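You operate a simulated robot arm through the tools that you are given. There is no shell and no other tool.

You run a simulated robot arm. Do the job below in one go: nothing can be reset, and whatever is moved stays where it is left.

Task
Give each loaf two shakes of sesame, then set the striped cover over the board.
Fine: shaker back. Set down upright: sesame shaker.

Only the result counts: the job must be done as asked and must still hold three seconds after the hand-in. Knocking over, shifting, dropping, spilling or breaking anything else fails it. A push-on lid holds only when it is set on centred and level and pressed home; a screw cap is set on level and turned clockwise until tight.

Robot
A 6-joint arm with a three-finger gripper, fixed in place. Base frame: the origin is on the floor under the middle of its stand, x ahead of it, y to its left, z up. Units: mm, rad, N and s.
It reaches about 1213 mm from its shoulder. Its first joint turns from -2.897 to 2.897 rad. Payload 4.89 kg.
The tool frame sits at the grasp point between the pads (the TCP): z along the fingers, y along the line on which they close. The tips reach 30 mm beyond it. The gripper opens to 164 mm; its body begins 125 mm behind the TCP.
Orientation is that of the tool frame in the base frame, as [roll, pitch, yaw] about the fixed x, y, z axes, in that order (R = Rz(yaw) Ry(pitch) Rx(roll)). With the fingers straight down and closing along the base's y, the tool's x points along the base's -x, its y along +y and its z along -z.

Tools
- The arm moves only by the tool send_rows. Its argument "targets" is a list of rows, each an object (a shift or turn left out is 0, a gripper value left out holds the last) with "offset": the shift along the base's x, y, z in units of 300 mm (1.0 is 300 mm), a list of three; "turn": the turn, a rotation vector about the base's x, y, z in units of 120 degrees (1.0 is 120 degrees), a list of three. In form: [{"offset": [x, y, z], "turn": [rx, ry, rz]}, ...]. A call has 1 to 20 rows; each row is the pose to reach, as a shift and turn from the pose commanded when the call began. "jaw" is the closure in counts, from 0 (fully open) to 255 (shut), set as the call begins (left out, the last holds). A call with a number of a shift or a turn outside -1 to 1 is refused whole. A row lasts 0.2 s, in which the tool goes at most 50 mm and 0.15 rad; a call with a longer step from one row to the next is refused whole, and so is a gripper value outside its range. A pose out of reach is approached as far as the arm can. The call stops where the force on the tool passes 40 N (or 10 N more than at its start, if that is more) or the arm is blocked; 0.2 s more then pass. The fingers move at their own pace (about 108 mm/s each) and stop on an object; they squeeze with about 40 N. The grip force told is the motor's: it shows also when the fingers shut on nothing. Time passes only in rows, and 0.2 s behind the last, so rows that repeat a pose let the fingers close. The reply holds the time, the measured pose of the TCP, the force on the tool along the base axes, the opening and the grip force, in the units named above and with some noise, with the torque about the TCP (base axes, N m) and any sound that the robot's microphone picked up.
- Cameras (640 x 400 px; columns grow to the right, rows downward): "scene" is fixed at [49.3, -651, 1526.4]; the picture's right is [0.87, -0.50, 0.00], its down [-0.20, -0.35, -0.92] and it looks along [0.46, 0.79, -0.40] (base axes); focal length 356 px, centre (320, 200). "wrist" rides on the gripper at [76, -2, -152] in the tool frame; the picture's right is [0.02, 1.00, 0.00], its down [-0.88, 0.02, -0.47] and it looks along [-0.47, 0.01, 0.88] (tool axes); focal length 247 px, centre (320, 200). There is no depth. A picture from a camera that has moved, and an enlarged one, comes with that camera's place and axes in the base frame and with its lens.
- get_image(camera): a new picture of that camera. No time passes.
- move_column(by): moves the trunk up (or, below 0, down) by that many mm; the arm rides with it, the base frame stays. It gives what a move gives, with no picture.
- zoom(camera, box): a new picture of the part [left, top, right, bottom] of that camera's present view, enlarged. No time passes.
- job_done(): hands the job in; it is judged then, once.

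Places have to be worked out from the pictures, the camera data and where the tool is seen. Open the gripper and draw the arm clear of the work before you hand the job in, unless the task says otherwise.

The tools are called after "Emit:" as name(argument=value, ...) on one line, values as JSON. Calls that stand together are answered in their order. send_rows: Moves the arm, as the interface text tells. Its arguments: {"type":"object","properties":{"targets":{"type":"array","items":{"type":"object","properties":{"offset":{"type":"array","items":{"type":"number"}},"turn":{"type":"array","items":{"type":"number"}}}}},"jaw":{"type":"number"}},"required":["targets"]} The other tools are called the same way: move_column (by) moves the trunk up or down; get_image (camera) takes a picture; zoom (camera, box) takes an enlarged picture of a part of a camera's view; job_done () hands the job in.

At the start:

```text
t: 0.0
ee_pos: [502.1, 381.4, 1311.8]
orientation: [-3.14, 0.0, -3.141]
contact_force: [0.3, 0.2, -0.6]
ft_torque: [-0.01, -0.02, 0.03]
grip_width: 163.7
gripper_force: 0.1
trunk travel left (down, up): [-175.0, 215.0]
```

scene: 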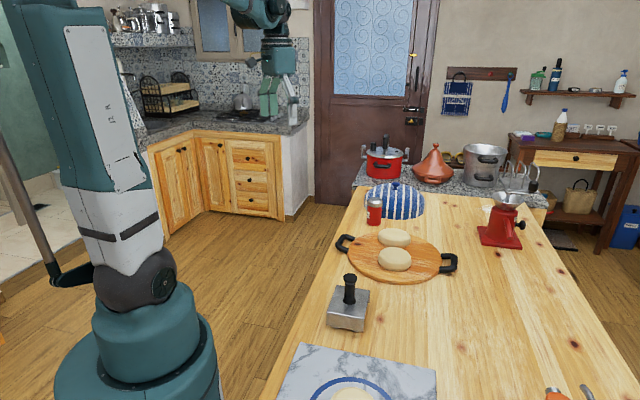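
wrist: 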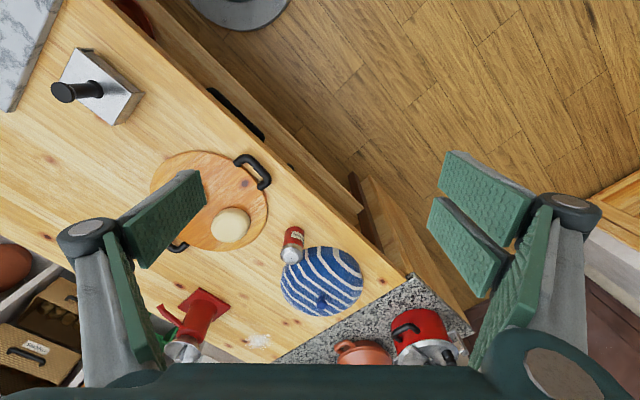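

I'll start by looking closer at the work area: board with two loaves, red shaker, striped cover.

Emit:
zoom(camera="scene", box=[320, 160, 480, 300])

Emit:
zoom(camera="wrist", box=[130, 130, 450, 330])

Emit:
zoom(camera="scene", box=[350, 175, 440, 235])

```text
2.86 times, centred on (400, 230) of scene
camera zoom: at [49.3, -651.0, 1526.4], right [0.87, -0.5, 0.0], down [-0.2, -0.35, -0.92], along [0.46, 0.79, -0.4], focal length 1018 px, centre (91, 114)
```

zoom: 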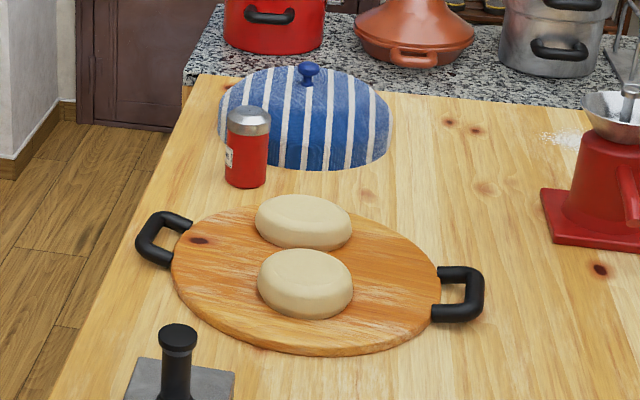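

```text
2.00 times, centred on (290, 230) of wrist
camera zoom: at [425.7, 380.0, 1462.5], right [-0.02, 1.0, 0.0], down [0.88, 0.02, 0.47], along [0.47, 0.01, -0.88], focal length 494 px, centre (380, 140)
```

zoom: 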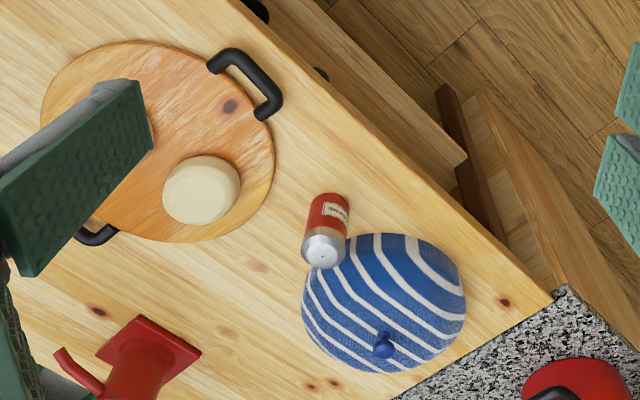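

```text
6.67 times, centred on (395, 205) of scene
camera zoom: at [49.3, -651.0, 1526.4], right [0.87, -0.5, 0.0], down [-0.2, -0.35, -0.92], along [0.46, 0.79, -0.4], focal length 2375 px, centre (-180, 167)
```

zoom: 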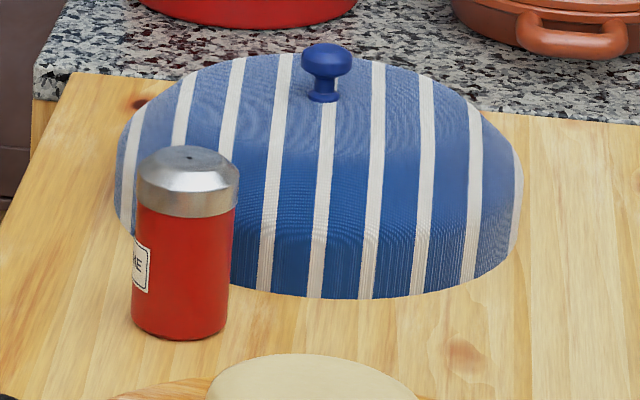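

The red shaker sits close to the striped cover, roughly at (850, 315), table top near z≈870. I'll look at the label, the fingers and the cover in more detail before moving.

Emit:
zoom(camera="wrist", box=[250, 210, 380, 325])

Emit:
zoom(camera="scene", box=[220, 0, 320, 130])

Emit:
zoom(camera="scene", box=[500, 50, 640, 150])

```text
3.48 times, centred on (315, 268) of wrist
camera zoom: at [425.7, 380.0, 1462.5], right [-0.02, 1.0, 0.0], down [0.88, 0.02, 0.47], along [0.47, 0.01, -0.88], focal length 859 px, centre (337, -35)
```

zoom: 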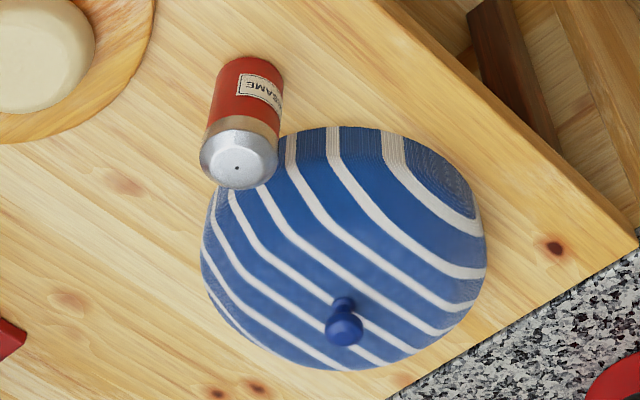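

```text
3.08 times, centred on (270, 65) of scene
camera zoom: at [49.3, -651.0, 1526.4], right [0.87, -0.5, 0.0], down [-0.2, -0.35, -0.92], along [0.46, 0.79, -0.4], focal length 1096 px, centre (474, 615)
```

zoom: 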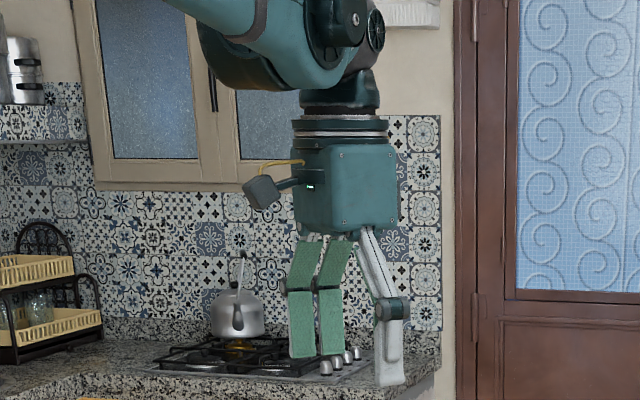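

```text
4.00 times, centred on (570, 100) of scene
camera zoom: at [49.3, -651.0, 1526.4], right [0.87, -0.5, 0.0], down [-0.2, -0.35, -0.92], along [0.46, 0.79, -0.4], focal length 1425 px, centre (-680, 600)
```

zoom: 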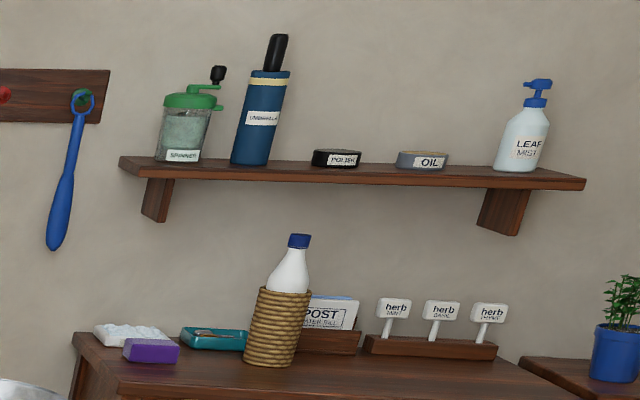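

The label reads SESAME; two-finger side is +y, thumb is −y, and the cover's knob is near (1022, 398, 961). I'll shift the arm over the table for a better-placed wrist view.

Emit:
send_rows(targets=[{"offset": [0.104, -0.073, -0.035]}, {"offset": [0.209, -0.146, -0.071]}, {"offset": [0.313, -0.218, -0.107]}, {"offset": [0.418, -0.291, -0.142]}, {"offset": [0.522, -0.364, -0.178]}, {"offset": [0.627, -0.437, -0.213]}, {"offset": [0.627, -0.437, -0.213]}], jaw=0)

Emit:
get_image(camera="wrist")

Emit:
get_image(camera="scene")

```text
t: 1.6
ee_pos: [688.7, 253.4, 1245.9]
orientation: [3.141, -0.001, 3.141]
contact_force: [0.7, -0.4, -0.4]
ft_torque: [0.02, 0.12, 0.01]
grip_width: 164.0
gripper_force: 0.1
trunk travel left (down, up): [-175.0, 215.0]
```

```text
taken
camera wrist: at [612.5, 250.7, 1398.0], right [-0.02, 1.0, 0.0], down [0.88, 0.02, 0.47], along [0.47, 0.01, -0.88], focal length 247 px, centre (320, 200)
```

wrist: 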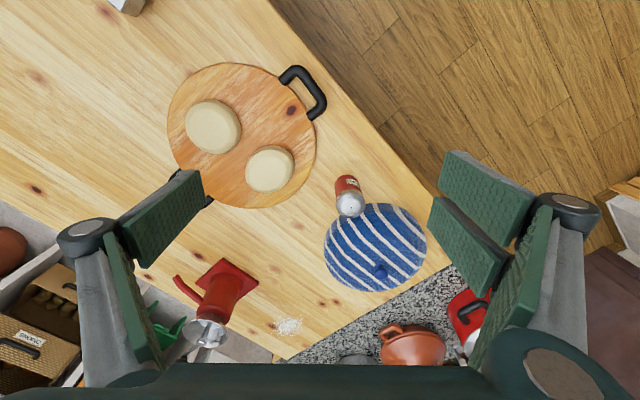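

```text
taken
```

scene: 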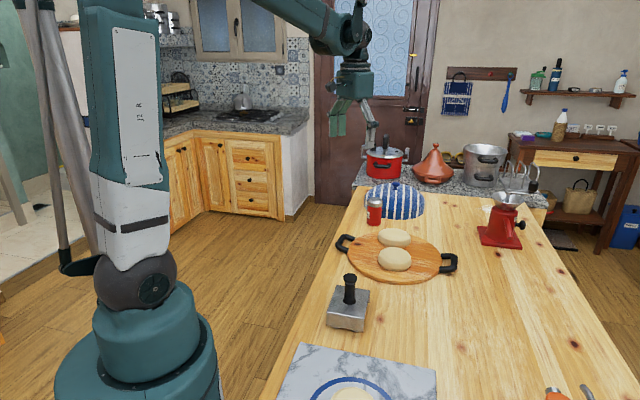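

Good view. I'll enlarge the board/loaves and the shaker/cover in this view to fix positions.

Emit:
zoom(camera="wrist", box=[150, 50, 350, 215])

Emit:
zoom(camera="wrist", box=[310, 160, 440, 300])

Emit:
zoom(camera="scene", box=[330, 220, 470, 300])

Emit:
zoom(camera="scene", box=[300, 40, 420, 160])

```text
2.42 times, centred on (250, 132) of wrist
camera zoom: at [612.5, 250.7, 1398.0], right [-0.02, 1.0, 0.0], down [0.88, 0.02, 0.47], along [0.47, 0.01, -0.88], focal length 599 px, centre (490, 364)
```

zoom: 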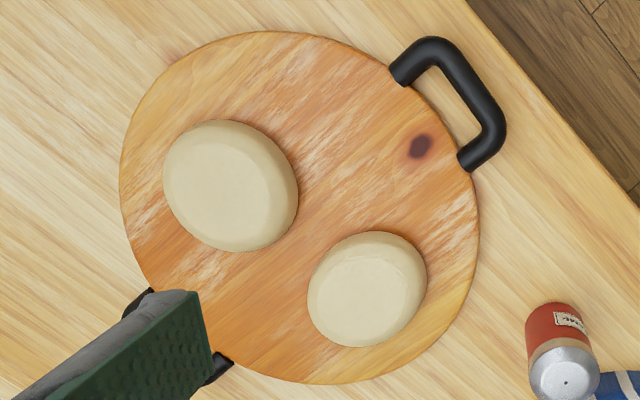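

```text
2.86 times, centred on (375, 230) of wrist
camera zoom: at [612.5, 250.7, 1398.0], right [-0.02, 1.0, 0.0], down [0.88, 0.02, 0.47], along [0.47, 0.01, -0.88], focal length 706 px, centre (163, 114)
```

zoom: 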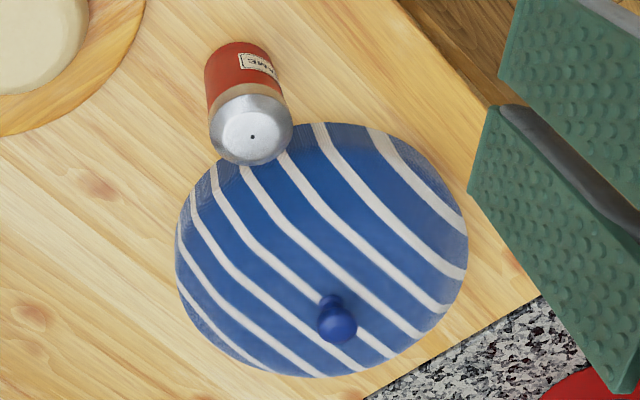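

```text
4.57 times, centred on (400, 260) of scene
camera zoom: at [49.3, -651.0, 1526.4], right [0.87, -0.5, 0.0], down [-0.2, -0.35, -0.92], along [0.46, 0.79, -0.4], focal length 1628 px, centre (-46, -74)
```

zoom: 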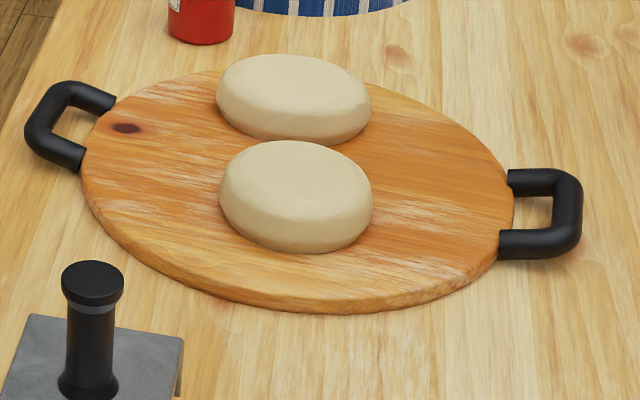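

```text
3.33 times, centred on (360, 100) of scene
camera zoom: at [49.3, -651.0, 1526.4], right [0.87, -0.5, 0.0], down [-0.2, -0.35, -0.92], along [0.46, 0.79, -0.4], focal length 1187 px, centre (187, 533)
```

zoom: 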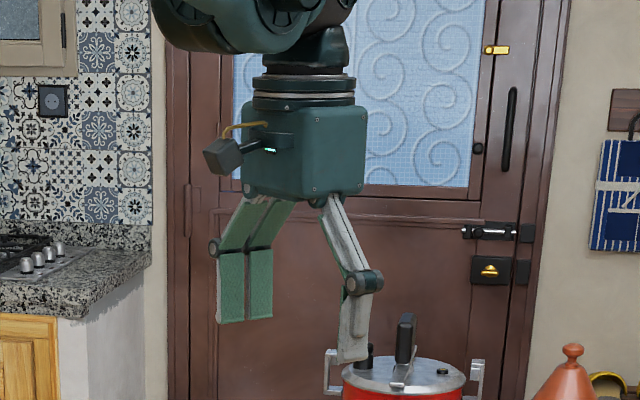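

Estimates so far: shaker axis ≈(848,316), from z≈878 to ≈987; loaves ≈(706,53) and ≈(788,154); board centre ≈(737,98), Ø≈300; cover Ø≈260. I want to grip the shaker from the side with the camera on top, so I'll first roll the tool by 180° (in two calls) in free air and see whether the arm follows.

Emit:
send_rows(targets=[{"turn": [0, 0, 0.0714]}, {"turn": [0, 0, 0.1428]}, {"turn": [0, 0, 0.2142]}, {"turn": [0, 0, 0.2856]}, {"turn": [0, 0, 0.357]}, {"turn": [0, 0, 0.4284]}, {"turn": [0, 0, 0.4998]}, {"turn": [0, 0, 0.5712]}, {"turn": [0, 0, 0.6426]}, {"turn": [0, 0, 0.714]}, {"turn": [0, 0, 0.7854]}, {"turn": [0, 0, 0.8568]}, {"turn": [0, 0, 0.9282]}, {"turn": [0, 0, 0.9996]}, {"turn": [0, 0, 0.9996]}])

```text
t: 4.8
ee_pos: [690.6, 249.5, 1248.0]
orientation: [3.141, -0.001, -1.047]
contact_force: [0.1, 0.8, -0.4]
ft_torque: [0.01, 0.02, 0.04]
grip_width: 164.1
gripper_force: 0.0
trunk travel left (down, up): [-175.0, 215.0]
```

The arm followed +120° without trouble; I continue the remaining 60°.

Emit:
send_rows(targets=[{"turn": [0, 0, 0.0714]}, {"turn": [0, 0, 0.1428]}, {"turn": [0, 0, 0.2142]}, {"turn": [0, 0, 0.2856]}, {"turn": [0, 0, 0.357]}, {"turn": [0, 0, 0.4284]}, {"turn": [0, 0, 0.5]}, {"turn": [0, 0, 0.5]}])

Emit:
get_image(camera="wrist")

Emit:
get_image(camera="scene")

```text
t: 6.6
ee_pos: [690.3, 251.0, 1247.4]
orientation: [3.141, -0.001, 0.0]
contact_force: [-0.6, -0.5, 0.2]
ft_torque: [-0.05, 0.01, 0.03]
grip_width: 164.1
gripper_force: 0.1
trunk travel left (down, up): [-175.0, 215.0]
```

```text
taken
camera wrist: at [766.8, 252.3, 1399.3], right [0.02, -1.0, 0.0], down [-0.88, -0.02, 0.47], along [-0.47, -0.01, -0.88], focal length 247 px, centre (320, 200)
```

wrist: 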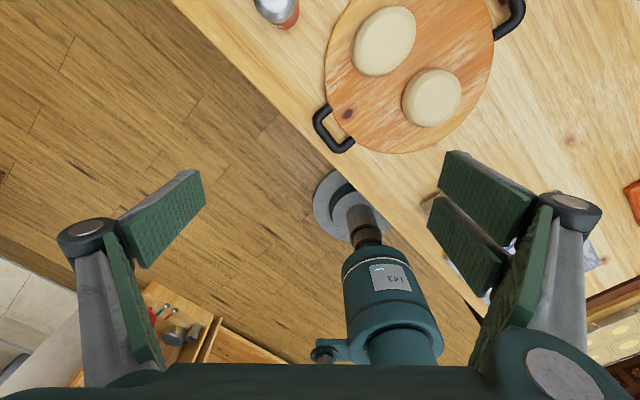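

```text
taken
```

scene: 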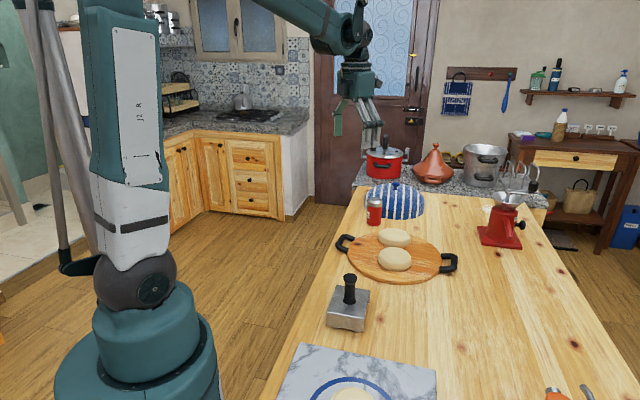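

Roll works. From this opposite side the wrist camera also sees the board, which helps cancel camera-angle error; I'll zoom to refine the loaf positions.

Emit:
zoom(camera="wrist", box=[240, 0, 540, 180])

```text
2.13 times, centred on (390, 90) of wrist
camera zoom: at [766.8, 252.3, 1399.3], right [0.02, -1.0, 0.0], down [-0.88, -0.02, 0.47], along [-0.47, -0.01, -0.88], focal length 527 px, centre (171, 435)
```

zoom: 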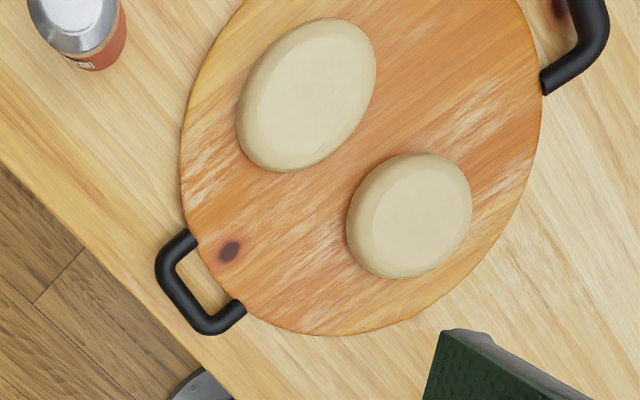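

Cross-checking the opposite views puts the loaves at about A(719,50) and B(803,150), table near z≈886, shaker ≈(852,316), cover centre ≈(1015,390) with only ~20 mm gap to the shaker. I'll turn the tool heading to 20° (toward the cover), then pitch it to 20° below horizontal.

Emit:
send_rows(targets=[{"turn": [0, 0, 0.0556]}, {"turn": [0, 0, 0.1111]}, {"turn": [0, 0, 0.1667]}, {"turn": [0, 0, 0.1667]}])

Emit:
send_rows(targets=[{"offset": [0.0187, 0.0087, -0.0323], "turn": [0.01995, -0.05481, 0]}, {"offset": [0.0374, 0.0174, -0.0646], "turn": [0.0399, -0.10962, 0]}, {"offset": [0.0561, 0.0261, -0.0969], "turn": [0.05985, -0.16443, 0]}, {"offset": [0.0748, 0.0348, -0.1292], "turn": [0.0798, -0.21924, 0]}, {"offset": [0.0935, 0.0435, -0.1615], "turn": [0.09975, -0.27405, 0]}, {"offset": [0.1122, 0.0522, -0.1938], "turn": [0.1197, -0.32886, 0]}, {"offset": [0.1309, 0.0609, -0.2261], "turn": [0.13965, -0.38367, 0]}, {"offset": [0.1496, 0.0696, -0.2584], "turn": [0.1596, -0.43848, 0]}, {"offset": [0.1683, 0.0783, -0.2907], "turn": [0.17955, -0.49329, 0]}, {"offset": [0.187, 0.087, -0.323], "turn": [0.1995, -0.5481, 0]}, {"offset": [0.187, 0.087, -0.323], "turn": [0.1995, -0.5481, 0]}])

Emit:
get_image(camera="wrist")

Emit:
get_image(camera="scene")

```text
t: 7.6
ee_pos: [690.1, 251.6, 1246.9]
orientation: [-3.141, 0.0, 0.232]
contact_force: [-0.9, -0.1, 0.2]
ft_torque: [-0.01, 0.01, -0.03]
grip_width: 163.9
gripper_force: 0.1
out of reach, approached as far as the arm can: row 3, 4
trunk travel left (down, up): [-175.0, 215.0]
```

```text
t: 10.0
ee_pos: [748.0, 278.9, 1149.2]
orientation: [-2.832, -1.205, 0.017]
contact_force: [0.9, 0.4, -0.6]
ft_torque: [0.01, 0.0, 0.01]
grip_width: 163.8
gripper_force: 0.1
trunk travel left (down, up): [-175.0, 215.0]
```

```text
taken
camera wrist: at [639.9, 230.8, 1272.4], right [0.31, -0.95, -0.09], down [-0.73, -0.18, -0.66], along [0.61, 0.27, -0.74], focal length 247 px, centre (320, 200)
```

wrist: 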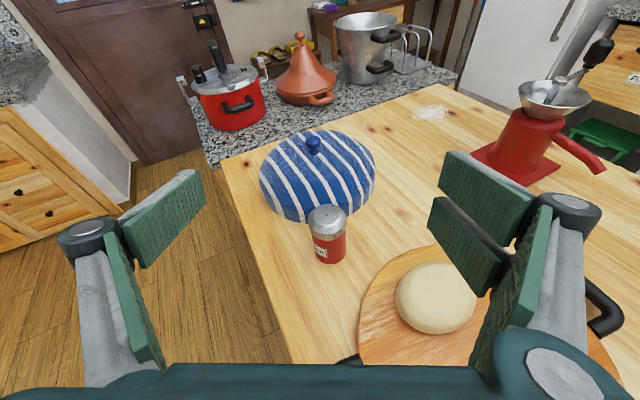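

```text
taken
```

scene: 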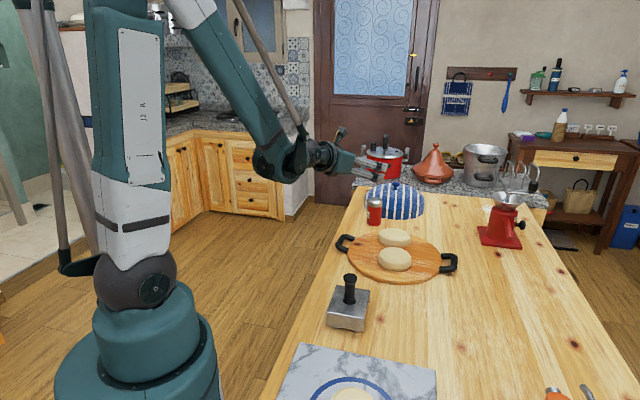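

Joint 6 stopped at its limit near the end of the yaw, leaving the tool rolled about 6° from level. I'll try to level it here by a small roll about the tool axis and see whether that's reachable now.

Emit:
send_rows(targets=[{"turn": [-0.023, -0.0083, 0.0089]}, {"turn": [-0.046, -0.0167, 0.0177]}, {"turn": [-0.046, -0.0167, 0.0177]}])

Emit:
zoom(camera="scene", box=[230, 90, 430, 220])

```text
t: 10.8
ee_pos: [746.5, 277.9, 1151.4]
orientation: [-3.121, -1.221, 0.322]
contact_force: [0.3, -0.2, 0.2]
ft_torque: [-0.05, 0.02, -0.01]
grip_width: 164.1
gripper_force: 0.1
trunk travel left (down, up): [-175.0, 215.0]
```

```text
3.08 times, centred on (330, 155) of scene
camera zoom: at [49.3, -651.0, 1526.4], right [0.87, -0.5, 0.0], down [-0.2, -0.35, -0.92], along [0.46, 0.79, -0.4], focal length 1096 px, centre (289, 338)
```

zoom: 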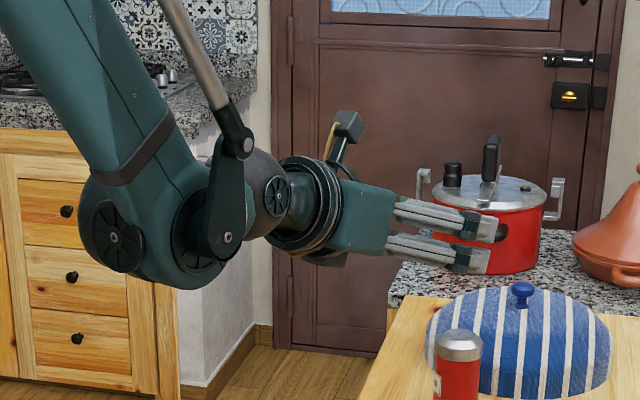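

The tool is now level: z_tool≈(0.885,0.317,−0.343), closing direction horizontal. I'll look through the wrist camera again to line up with the shaker.

Emit:
get_image(camera="wrist")

Emit:
zoom(camera="wrist", box=[220, 120, 440, 280])

```text
taken
camera wrist: at [635.6, 239.1, 1273.0], right [0.34, -0.94, 0.01], down [-0.7, -0.26, -0.67], along [0.63, 0.22, -0.75], focal length 247 px, centre (320, 200)
```

wrist: 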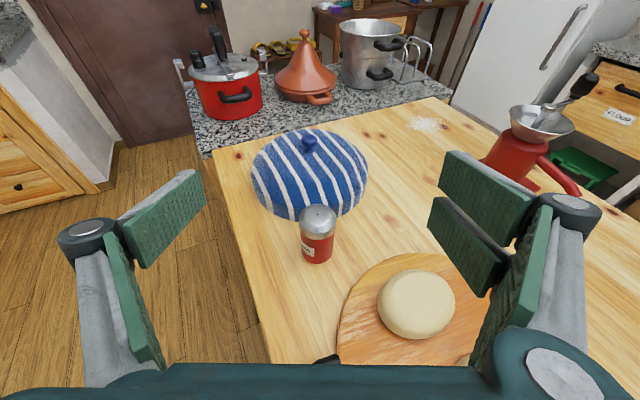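

```text
2.50 times, centred on (330, 200) of wrist
camera zoom: at [635.6, 239.1, 1273.0], right [0.34, -0.94, 0.01], down [-0.7, -0.26, -0.67], along [0.63, 0.22, -0.75], focal length 617 px, centre (295, 200)
```

zoom: 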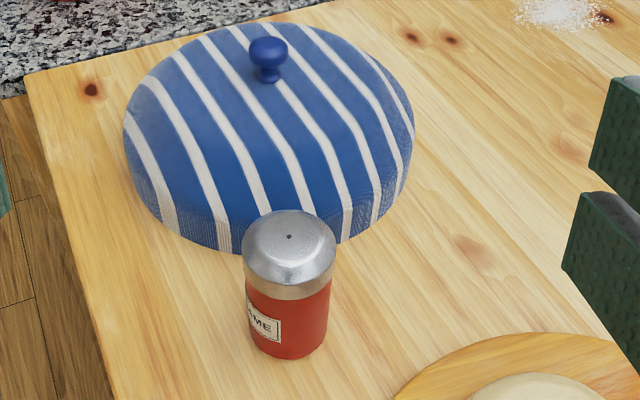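

Shaker axis now refined to ≈(845.5, 315), table ≈882, cap top ≈987. I'll pre-close the jaws to about 95 mm and go down to the pre-grasp point ~110 mm behind the shaker along the tool axis.

Emit:
send_rows(targets=[{"offset": [0.001, 0.002, -0.12]}, {"offset": [0.002, 0.003, -0.24]}, {"offset": [0.003, 0.005, -0.36]}, {"offset": [0.005, 0.007, -0.48]}, {"offset": [0.006, 0.008, -0.594]}, {"offset": [0.006, 0.008, -0.594]}], jaw=105)

Emit:
get_image(camera="wrist")

Emit:
zoom(camera="scene", box=[280, 140, 460, 280])

```text
t: 12.2
ee_pos: [763.8, 289.6, 1012.4]
orientation: [-3.121, -1.218, 0.323]
contact_force: [-0.5, 0.0, -0.3]
ft_torque: [-0.02, 0.01, -0.02]
grip_width: 96.5
gripper_force: 0.1
out of reach, approached as far as the arm can: row 4, 5, 6
trunk travel left (down, up): [-175.0, 215.0]
```

```text
taken
camera wrist: at [653.3, 249.9, 1136.7], right [0.34, -0.94, 0.01], down [-0.7, -0.27, -0.66], along [0.63, 0.22, -0.75], focal length 247 px, centre (320, 200)
```

wrist: 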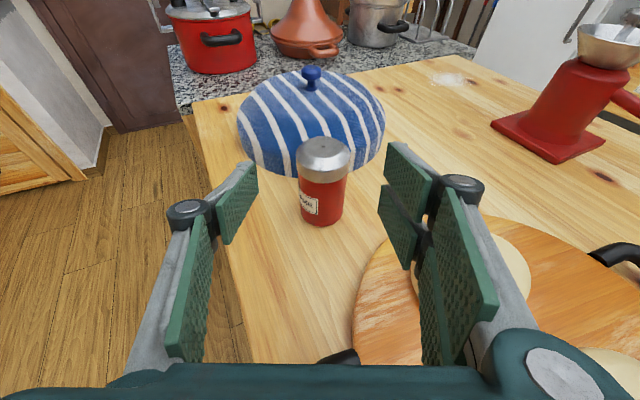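

```text
2.86 times, centred on (370, 210) of scene
camera zoom: at [49.3, -651.0, 1526.4], right [0.87, -0.5, 0.0], down [-0.2, -0.35, -0.92], along [0.46, 0.79, -0.4], focal length 1018 px, centre (177, 171)
```

zoom: 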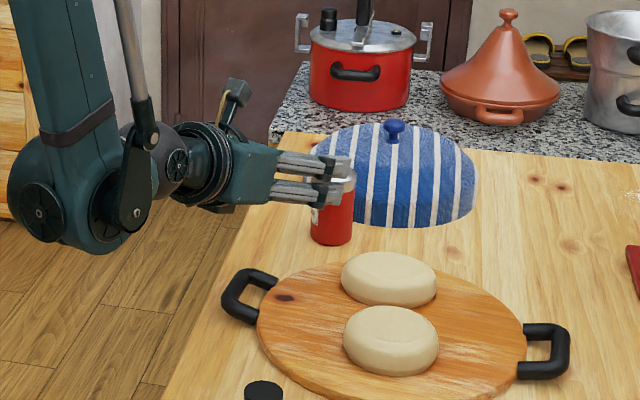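

The elbow folds to its limit at this close-in point, so the arm stopped at (764,290,1012). Lowering the trunk by 45 mm brings the tool to the pre-grasp height without folding further; the fingers stay well clear of the shaker.

Emit:
move_column(by=-45)

Emit:
get_image(camera="wrist")

Emit:
zoom(camera="scene", box=[330, 170, 430, 270])

```text
t: 13.1
ee_pos: [763.7, 288.5, 968.4]
orientation: [-3.118, -1.22, 0.325]
contact_force: [0.1, -0.2, -0.4]
ft_torque: [0.02, -0.01, -0.03]
grip_width: 96.5
gripper_force: 0.2
trunk travel left (down, up): [-130.0, 260.0]
```

```text
taken
camera wrist: at [653.2, 249.7, 1092.0], right [0.34, -0.94, 0.01], down [-0.7, -0.27, -0.66], along [0.63, 0.22, -0.75], focal length 247 px, centre (320, 200)
```

wrist: 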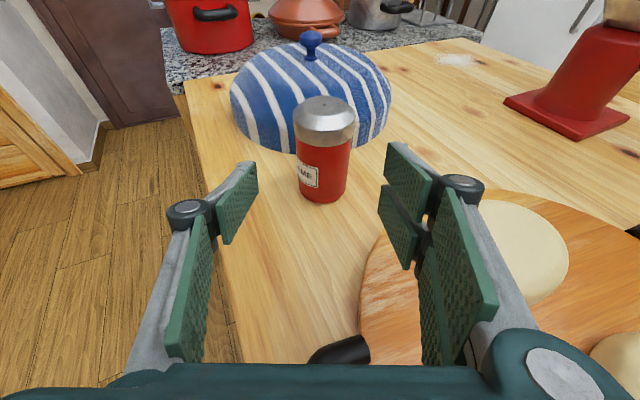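

```text
4.00 times, centred on (380, 220) of scene
camera zoom: at [49.3, -651.0, 1526.4], right [0.87, -0.5, 0.0], down [-0.2, -0.35, -0.92], along [0.46, 0.79, -0.4], focal length 1425 px, centre (80, 120)
```

zoom: 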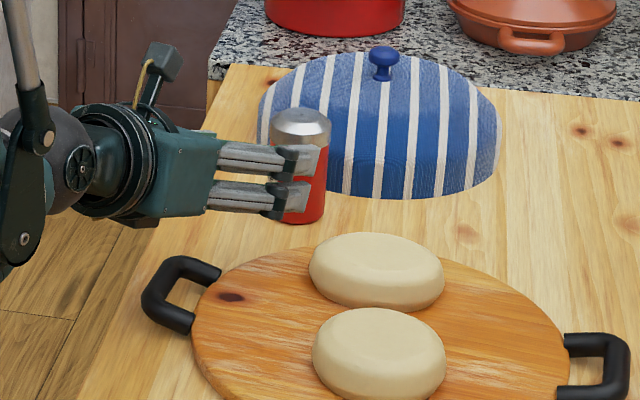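

The shaker sits centred between the pads in the wrist view. I'll advance most of the way along the tool axis, then check before the last bit.

Emit:
send_rows(targets=[{"offset": [0.06, 0.02, -0.025]}, {"offset": [0.12, 0.04, -0.05]}, {"offset": [0.187, 0.062, -0.077]}, {"offset": [0.187, 0.062, -0.077]}])

Emit:
get_image(camera="wrist")

Emit:
zoom(camera="scene", box=[330, 170, 430, 270])

```text
t: 14.1
ee_pos: [820.4, 309.2, 946.4]
orientation: [-3.12, -1.22, 0.322]
contact_force: [0.1, -0.5, -0.1]
ft_torque: [0.02, 0.01, 0.01]
grip_width: 96.3
gripper_force: 0.1
trunk travel left (down, up): [-130.0, 260.0]
```

```text
taken
camera wrist: at [709.7, 270.4, 1070.1], right [0.34, -0.94, 0.01], down [-0.7, -0.26, -0.66], along [0.63, 0.22, -0.75], focal length 247 px, centre (320, 200)
```

wrist: 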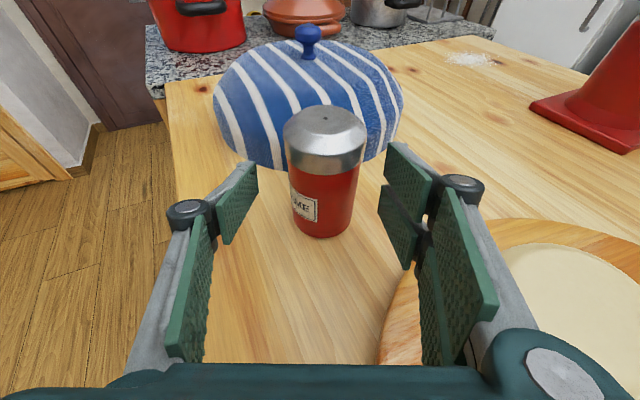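

```text
4.00 times, centred on (380, 220) of scene
camera zoom: at [49.3, -651.0, 1526.4], right [0.87, -0.5, 0.0], down [-0.2, -0.35, -0.92], along [0.46, 0.79, -0.4], focal length 1425 px, centre (80, 120)
```

zoom: 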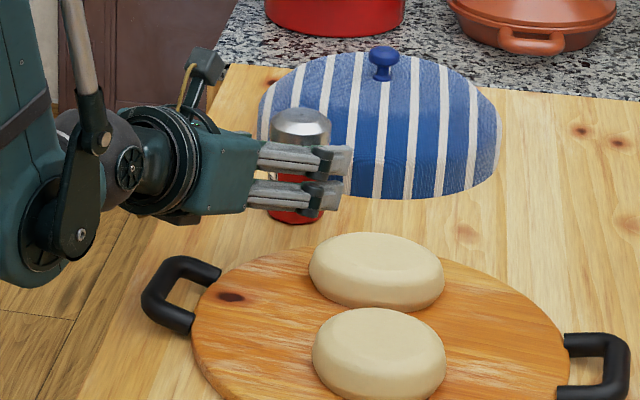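

Shaker reads at ≈(845.5,315.4), still centred. I advance the last ~25 mm, then check before closing.

Emit:
send_rows(targets=[{"offset": [0.042, 0.0125, -0.0167]}, {"offset": [0.083, 0.025, -0.033]}, {"offset": [0.083, 0.025, -0.033]}])

Emit:
get_image(camera="wrist")

Emit:
zoom(camera="scene", box=[330, 170, 430, 270])

```text
t: 14.9
ee_pos: [845.5, 318.2, 935.5]
orientation: [-3.123, -1.219, 0.319]
contact_force: [-0.2, 0.8, -0.3]
ft_torque: [0.01, 0.01, -0.02]
grip_width: 96.3
gripper_force: 0.0
trunk travel left (down, up): [-130.0, 260.0]
```

```text
taken
camera wrist: at [734.8, 278.6, 1058.3], right [0.34, -0.94, 0.01], down [-0.7, -0.26, -0.66], along [0.63, 0.22, -0.75], focal length 247 px, centre (320, 200)
```

wrist: 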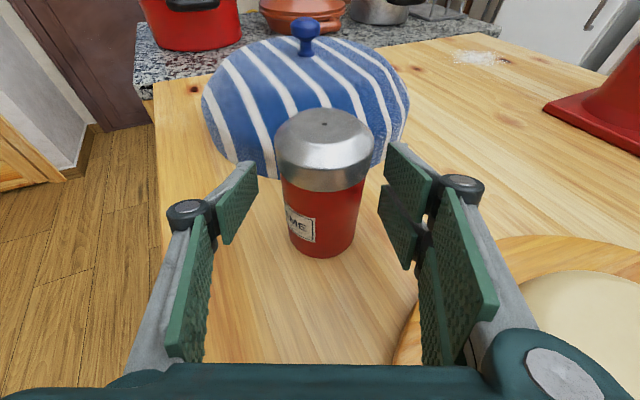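

```text
4.00 times, centred on (380, 220) of scene
camera zoom: at [49.3, -651.0, 1526.4], right [0.87, -0.5, 0.0], down [-0.2, -0.35, -0.92], along [0.46, 0.79, -0.4], focal length 1425 px, centre (80, 120)
```

zoom: 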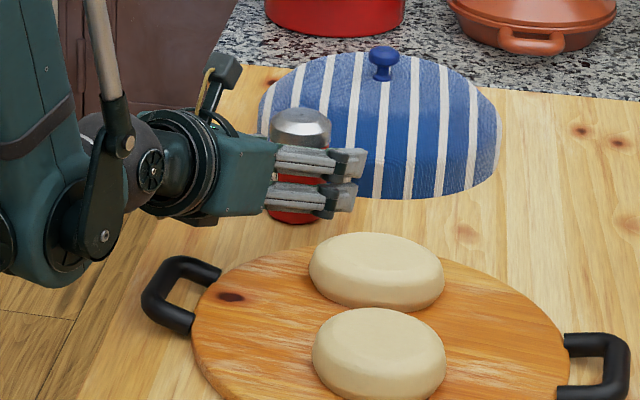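

The hole reads ≈(847.5,316), TCP (845.5,318): shaker is well inside the pads. Closing now, holding the pose.

Emit:
send_rows(targets=[{"offset": [0, 0, 0]}, {"offset": [0, 0, 0]}, {"offset": [0, 0, 0]}, {"offset": [0, 0, 0]}, {"offset": [0, 0, 0]}], jaw=255)

Emit:
get_image(camera="wrist")

Emit:
zoom(camera="scene", box=[330, 170, 430, 270])

```text
t: 16.1
ee_pos: [845.7, 315.9, 934.2]
orientation: [-3.121, -1.221, 0.319]
contact_force: [1.0, -1.8, 3.4]
ft_torque: [-0.17, -0.08, -0.01]
grip_width: 53.0
gripper_force: 39.6
trunk travel left (down, up): [-130.0, 260.0]
```

```text
taken
camera wrist: at [734.6, 278.5, 1058.4], right [0.34, -0.94, 0.01], down [-0.7, -0.26, -0.66], along [0.63, 0.22, -0.75], focal length 247 px, centre (320, 200)
```

wrist: 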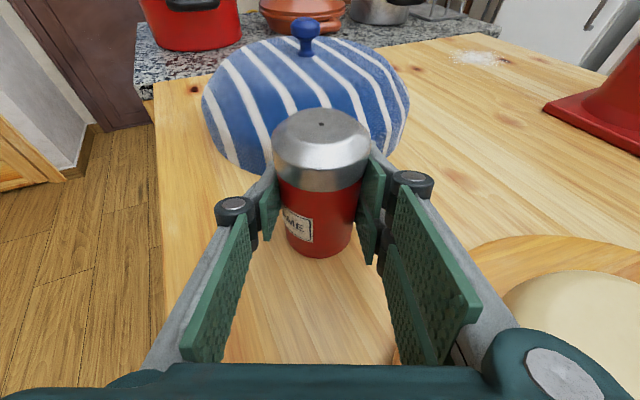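

```text
4.00 times, centred on (380, 220) of scene
camera zoom: at [49.3, -651.0, 1526.4], right [0.87, -0.5, 0.0], down [-0.2, -0.35, -0.92], along [0.46, 0.79, -0.4], focal length 1425 px, centre (80, 120)
```

zoom: 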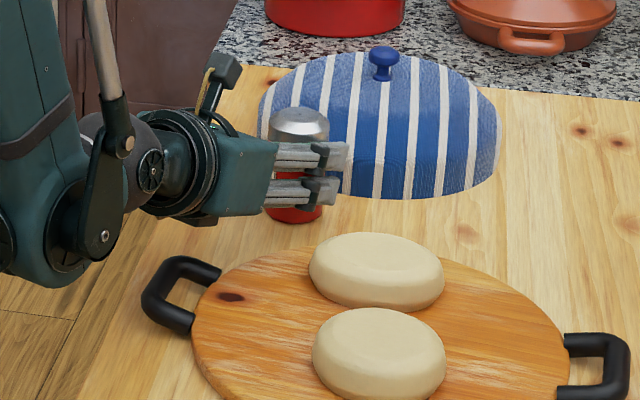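

Shaker gripped (53 mm, 40 N). I'll lift it straight up 150 mm, keeping it upright.

Emit:
send_rows(targets=[{"offset": [0, 0, 0.05]}, {"offset": [0, 0, 0.15]}, {"offset": [0, 0, 0.25]}, {"offset": [0, 0, 0.35]}, {"offset": [0, 0, 0.45]}, {"offset": [0, 0, 0.5]}, {"offset": [0, 0, 0.5]}])

Emit:
get_image(camera="scene")

Emit:
get_image(camera="wrist")

```text
t: 17.7
ee_pos: [843.3, 315.5, 1085.2]
orientation: [-3.123, -1.221, 0.319]
contact_force: [0.1, -0.7, -2.2]
ft_torque: [0.0, -0.02, 0.0]
grip_width: 53.6
gripper_force: 40.0
trunk travel left (down, up): [-130.0, 260.0]
```

```text
taken
```

scene: 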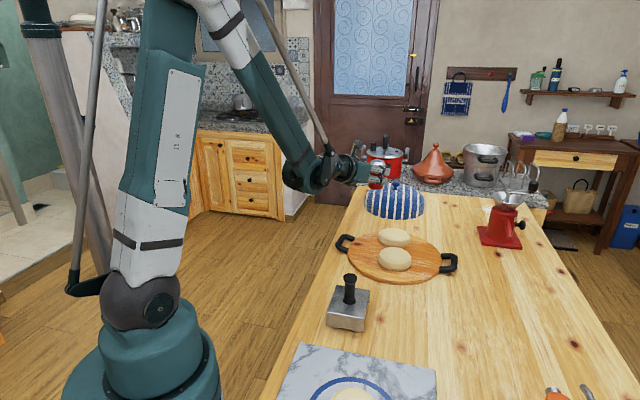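

```text
taken
camera wrist: at [733.3, 276.9, 1209.1], right [0.34, -0.94, 0.01], down [-0.7, -0.26, -0.66], along [0.63, 0.22, -0.75], focal length 247 px, centre (320, 200)
```

wrist: 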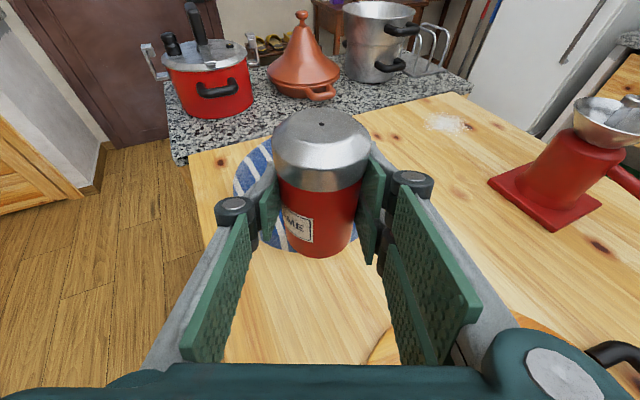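

Shaker is clear of the table (≈2 N weight). Now I swing the heading from +20° to −45° about the vertical, shaker staying upright, so that the wrist will have room when over the loaves.

Emit:
send_rows(targets=[{"turn": [0, 0, -0.0677]}, {"turn": [0, 0, -0.1354]}, {"turn": [0, 0, -0.2031]}, {"turn": [0, 0, -0.2708]}, {"turn": [0, 0, -0.3385]}, {"turn": [0, 0, -0.4062]}, {"turn": [0, 0, -0.474]}, {"turn": [0, 0, -0.5417]}, {"turn": [0, 0, -0.5417]}])

Emit:
get_image(camera="scene")

Emit:
get_image(camera="wrist")

```text
t: 19.7
ee_pos: [845.0, 314.5, 1086.9]
orientation: [-3.12, -1.218, -0.812]
contact_force: [0.6, -0.4, -1.4]
ft_torque: [-0.02, -0.02, -0.04]
grip_width: 52.9
gripper_force: 39.5
trunk travel left (down, up): [-130.0, 260.0]
```

```text
taken
```

scene: 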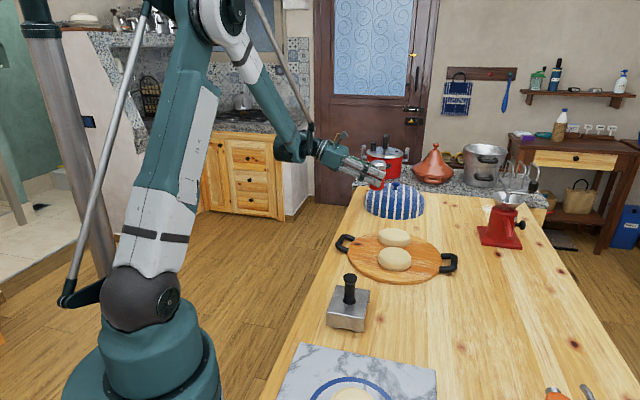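

```text
taken
camera wrist: at [762.8, 398.2, 1209.5], right [-0.71, -0.71, 0.01], down [-0.54, 0.52, -0.66], along [0.46, -0.48, -0.75], focal length 247 px, centre (320, 200)
```

wrist: 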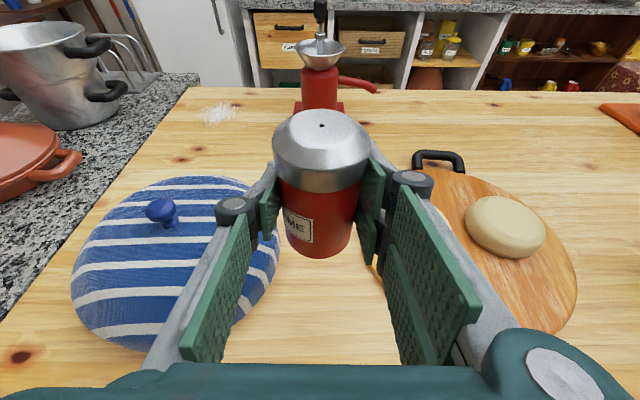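

Heading is now ≈−45°, everything reachable and upright. I'll carry the shaker over loaf B (≈803,150) at TCP z≈1090.

Emit:
send_rows(targets=[{"offset": [-0.023, -0.092, 0.002]}, {"offset": [-0.047, -0.184, 0.004]}, {"offset": [-0.07, -0.276, 0.006]}, {"offset": [-0.093, -0.368, 0.009]}, {"offset": [-0.117, -0.46, 0.011]}, {"offset": [-0.14, -0.552, 0.013]}, {"offset": [-0.14, -0.552, 0.013]}])

Emit:
get_image(camera="scene")

Emit:
get_image(camera="wrist")

```text
t: 21.3
ee_pos: [802.9, 150.2, 1089.7]
orientation: [-3.121, -1.219, -0.81]
contact_force: [0.3, 0.0, -1.4]
ft_torque: [-0.01, 0.0, 0.0]
grip_width: 52.9
gripper_force: 39.9
trunk travel left (down, up): [-130.0, 260.0]
```

```text
taken
```

scene: 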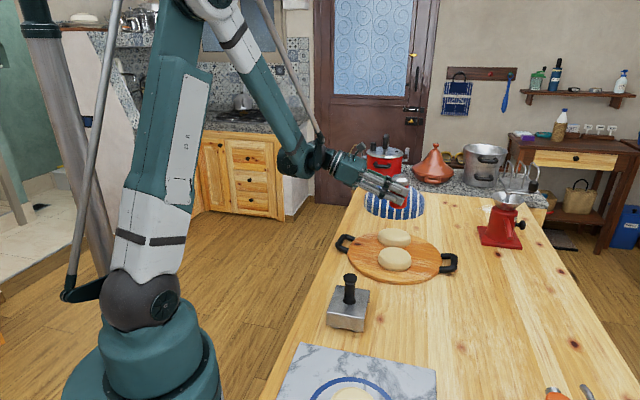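

```text
taken
camera wrist: at [720.9, 233.5, 1211.9], right [-0.7, -0.71, 0.01], down [-0.54, 0.52, -0.66], along [0.46, -0.47, -0.75], focal length 247 px, centre (320, 200)
```

wrist: 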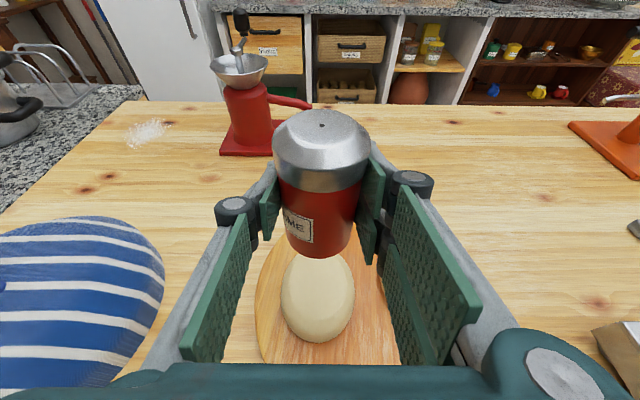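

Loaf B lies right below (≈(800,152)). I now roll the shaker about its heading axis, shifting the TCP so the cap stays above the loaf; first half to 90°.

Emit:
send_rows(targets=[{"offset": [0.0168, 0.0162, 0], "turn": [0.0472, -0.0477, -0.0118]}, {"offset": [0.0337, 0.0317, 0], "turn": [0.0945, -0.0955, -0.0237]}, {"offset": [0.0503, 0.0461, 0], "turn": [0.1417, -0.1432, -0.0355]}, {"offset": [0.0663, 0.0592, 0], "turn": [0.1889, -0.1909, -0.0473]}, {"offset": [0.0813, 0.0707, 0], "turn": [0.2361, -0.2386, -0.0592]}, {"offset": [0.0951, 0.0803, 0], "turn": [0.2834, -0.2864, -0.071]}, {"offset": [0.1074, 0.0878, 0], "turn": [0.3306, -0.3341, -0.0829]}, {"offset": [0.1178, 0.0932, 0], "turn": [0.3778, -0.3818, -0.0947]}, {"offset": [0.1263, 0.0962, 0], "turn": [0.4251, -0.4295, -0.1065]}, {"offset": [0.1327, 0.0969, 0], "turn": [0.4723, -0.4773, -0.1184]}, {"offset": [0.1367, 0.0952, 0], "turn": [0.5195, -0.525, -0.1302]}])

Emit:
get_image(camera="scene")

Emit:
zoom(camera="scene", box=[300, 130, 460, 290])

```text
t: 23.7
ee_pos: [843.0, 178.9, 1090.5]
orientation: [-1.738, 0.04, -2.189]
contact_force: [0.4, 0.2, -2.9]
ft_torque: [-0.01, 0.02, 0.06]
grip_width: 53.1
gripper_force: 40.6
trunk travel left (down, up): [-130.0, 260.0]
```

```text
taken
```

scene: 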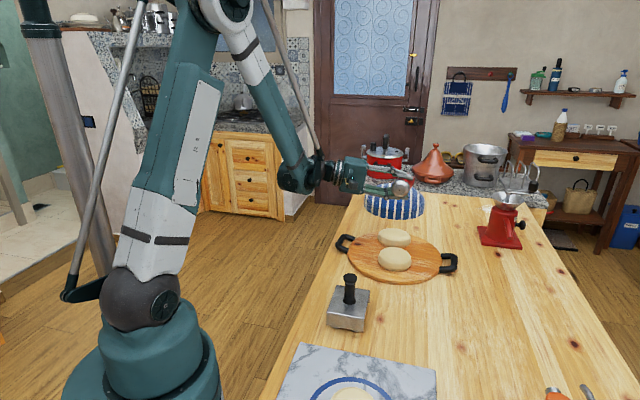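

```text
2.50 times, centred on (380, 210) of scene
camera zoom: at [49.3, -651.0, 1526.4], right [0.87, -0.5, 0.0], down [-0.2, -0.35, -0.92], along [0.46, 0.79, -0.4], focal length 891 px, centre (170, 175)
```

zoom: 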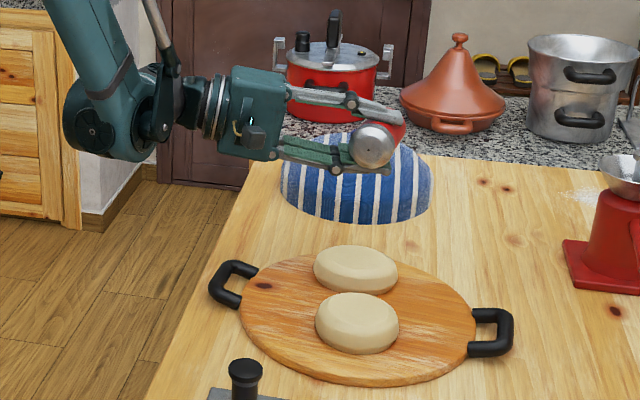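

Half way: shaker horizontal, cap above loaf B, no sound. Continue the second half so it hangs cap-down (~160° tilt) over the loaf.

Emit:
send_rows(targets=[{"offset": [0.0017, -0.0041, 0], "turn": [0.0472, -0.0477, -0.0118]}, {"offset": [0.0009, -0.0104, 0], "turn": [0.0945, -0.0955, -0.0237]}, {"offset": [-0.0022, -0.0188, 0], "turn": [0.1417, -0.1432, -0.0355]}, {"offset": [-0.0077, -0.0293, 0], "turn": [0.1889, -0.1909, -0.0473]}, {"offset": [-0.0154, -0.0415, 0], "turn": [0.2361, -0.2386, -0.0592]}, {"offset": [-0.0252, -0.0552, 0], "turn": [0.2834, -0.2864, -0.071]}, {"offset": [-0.0368, -0.0702, 0], "turn": [0.3306, -0.3341, -0.0829]}, {"offset": [-0.05, -0.086, 0], "turn": [0.3778, -0.3818, -0.0947]}, {"offset": [-0.0646, -0.1025, 0], "turn": [0.4251, -0.4295, -0.1065]}, {"offset": [-0.0803, -0.1192, 0], "turn": [0.4723, -0.4773, -0.1184]}, {"offset": [-0.0967, -0.1358, 0], "turn": [0.5195, -0.525, -0.1302]}])

Emit:
zoom(camera="scene", box=[300, 130, 460, 290])

Emit:
get_image(camera="wrist")

```text
t: 26.1
ee_pos: [813.6, 137.8, 1089.2]
orientation: [1.25, 1.562, 0.456]
contact_force: [0.6, 0.2, -2.0]
ft_torque: [0.01, -0.02, 0.0]
grip_width: 53.3
gripper_force: 40.0
trunk travel left (down, up): [-130.0, 260.0]
```

```text
2.50 times, centred on (380, 210) of scene
camera zoom: at [49.3, -651.0, 1526.4], right [0.87, -0.5, 0.0], down [-0.2, -0.35, -0.92], along [0.46, 0.79, -0.4], focal length 891 px, centre (170, 175)
```

zoom: 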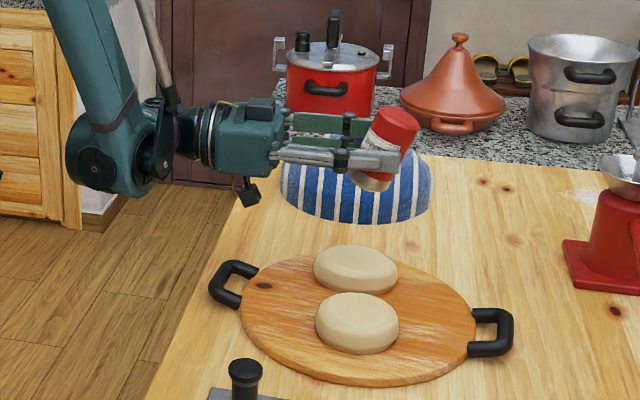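

```text
taken
camera wrist: at [706.4, 245.4, 1011.9], right [0.71, 0.7, -0.01], down [-0.33, 0.35, 0.88], along [0.62, -0.62, 0.48], focal length 247 px, centre (320, 200)
```

wrist: 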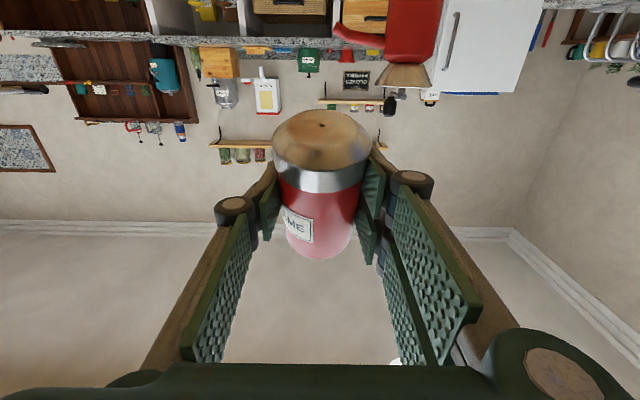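

Inverted over the loaf, no sound so far. I'll zoom closely to check where the cap sits relative to loaf B before shaking.

Emit:
zoom(camera="scene", box=[360, 165, 430, 255])

```text
4.44 times, centred on (395, 210) of scene
camera zoom: at [49.3, -651.0, 1526.4], right [0.87, -0.5, 0.0], down [-0.2, -0.35, -0.92], along [0.46, 0.79, -0.4], focal length 1583 px, centre (-13, 156)
```

zoom: 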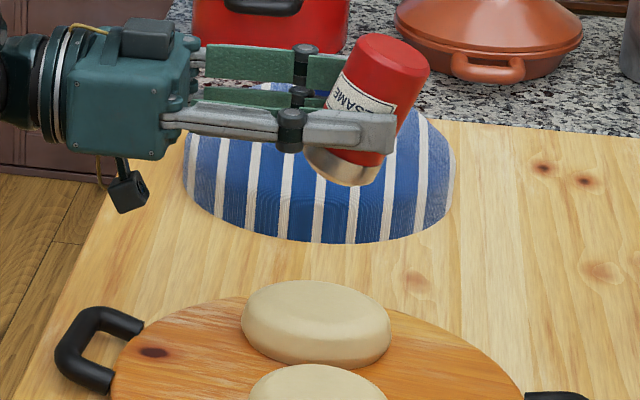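

Cap is above loaf B within ~8 mm. Now one single shake: a quick down–up stroke, then hold and listen.

Emit:
send_rows(targets=[{"offset": [0, 0, -0.14]}, {"offset": [0, 0, 0]}, {"offset": [0, 0, 0]}])

Emit:
zoom(camera="scene", box=[360, 165, 430, 255])

```text
t: 26.9
ee_pos: [815.1, 139.1, 1090.1]
orientation: [1.174, 1.564, 0.379]
contact_force: [0.5, 0.5, -1.5]
ft_torque: [-0.02, -0.02, -0.06]
grip_width: 53.2
gripper_force: 40.2
trunk travel left (down, up): [-130.0, 260.0]
```

```text
4.44 times, centred on (395, 210) of scene
camera zoom: at [49.3, -651.0, 1526.4], right [0.87, -0.5, 0.0], down [-0.2, -0.35, -0.92], along [0.46, 0.79, -0.4], focal length 1583 px, centre (-13, 156)
```

zoom: 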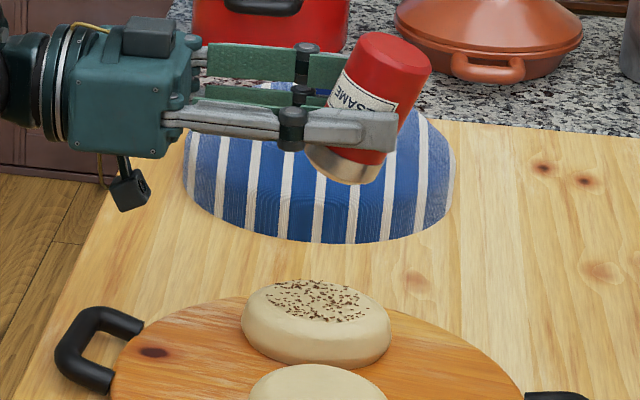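

Sesame landed on loaf B. I'll record a close-up of the seed density, then give the second shake and compare.

Emit:
zoom(camera="scene", box=[375, 225, 415, 250])

Emit:
send_rows(targets=[{"offset": [0, 0, -0.14]}, {"offset": [0, 0, 0]}, {"offset": [0, 0, 0]}])

Emit:
zoom(camera="scene", box=[375, 225, 415, 250])

```text
16.00 times, centred on (395, 238) of scene
camera zoom: at [49.3, -651.0, 1526.4], right [0.87, -0.5, 0.0], down [-0.2, -0.35, -0.92], along [0.46, 0.79, -0.4], focal length 5700 px, centre (-880, -400)
```

zoom: 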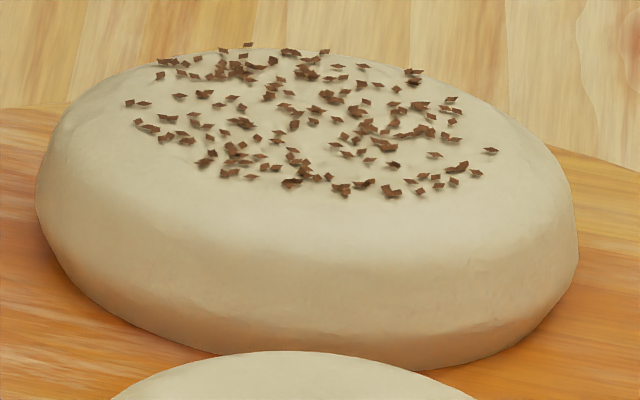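

```text
t: 27.7
ee_pos: [814.9, 136.8, 1089.6]
orientation: [1.164, 1.564, 0.37]
contact_force: [0.8, 0.0, -1.7]
ft_torque: [-0.02, -0.04, -0.07]
grip_width: 53.4
gripper_force: 40.4
trunk travel left (down, up): [-130.0, 260.0]
```

```text
16.00 times, centred on (395, 238) of scene
camera zoom: at [49.3, -651.0, 1526.4], right [0.87, -0.5, 0.0], down [-0.2, -0.35, -0.92], along [0.46, 0.79, -0.4], focal length 5700 px, centre (-880, -400)
```

zoom: 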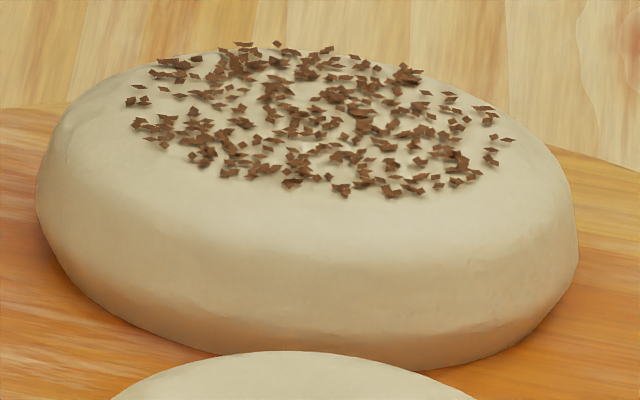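

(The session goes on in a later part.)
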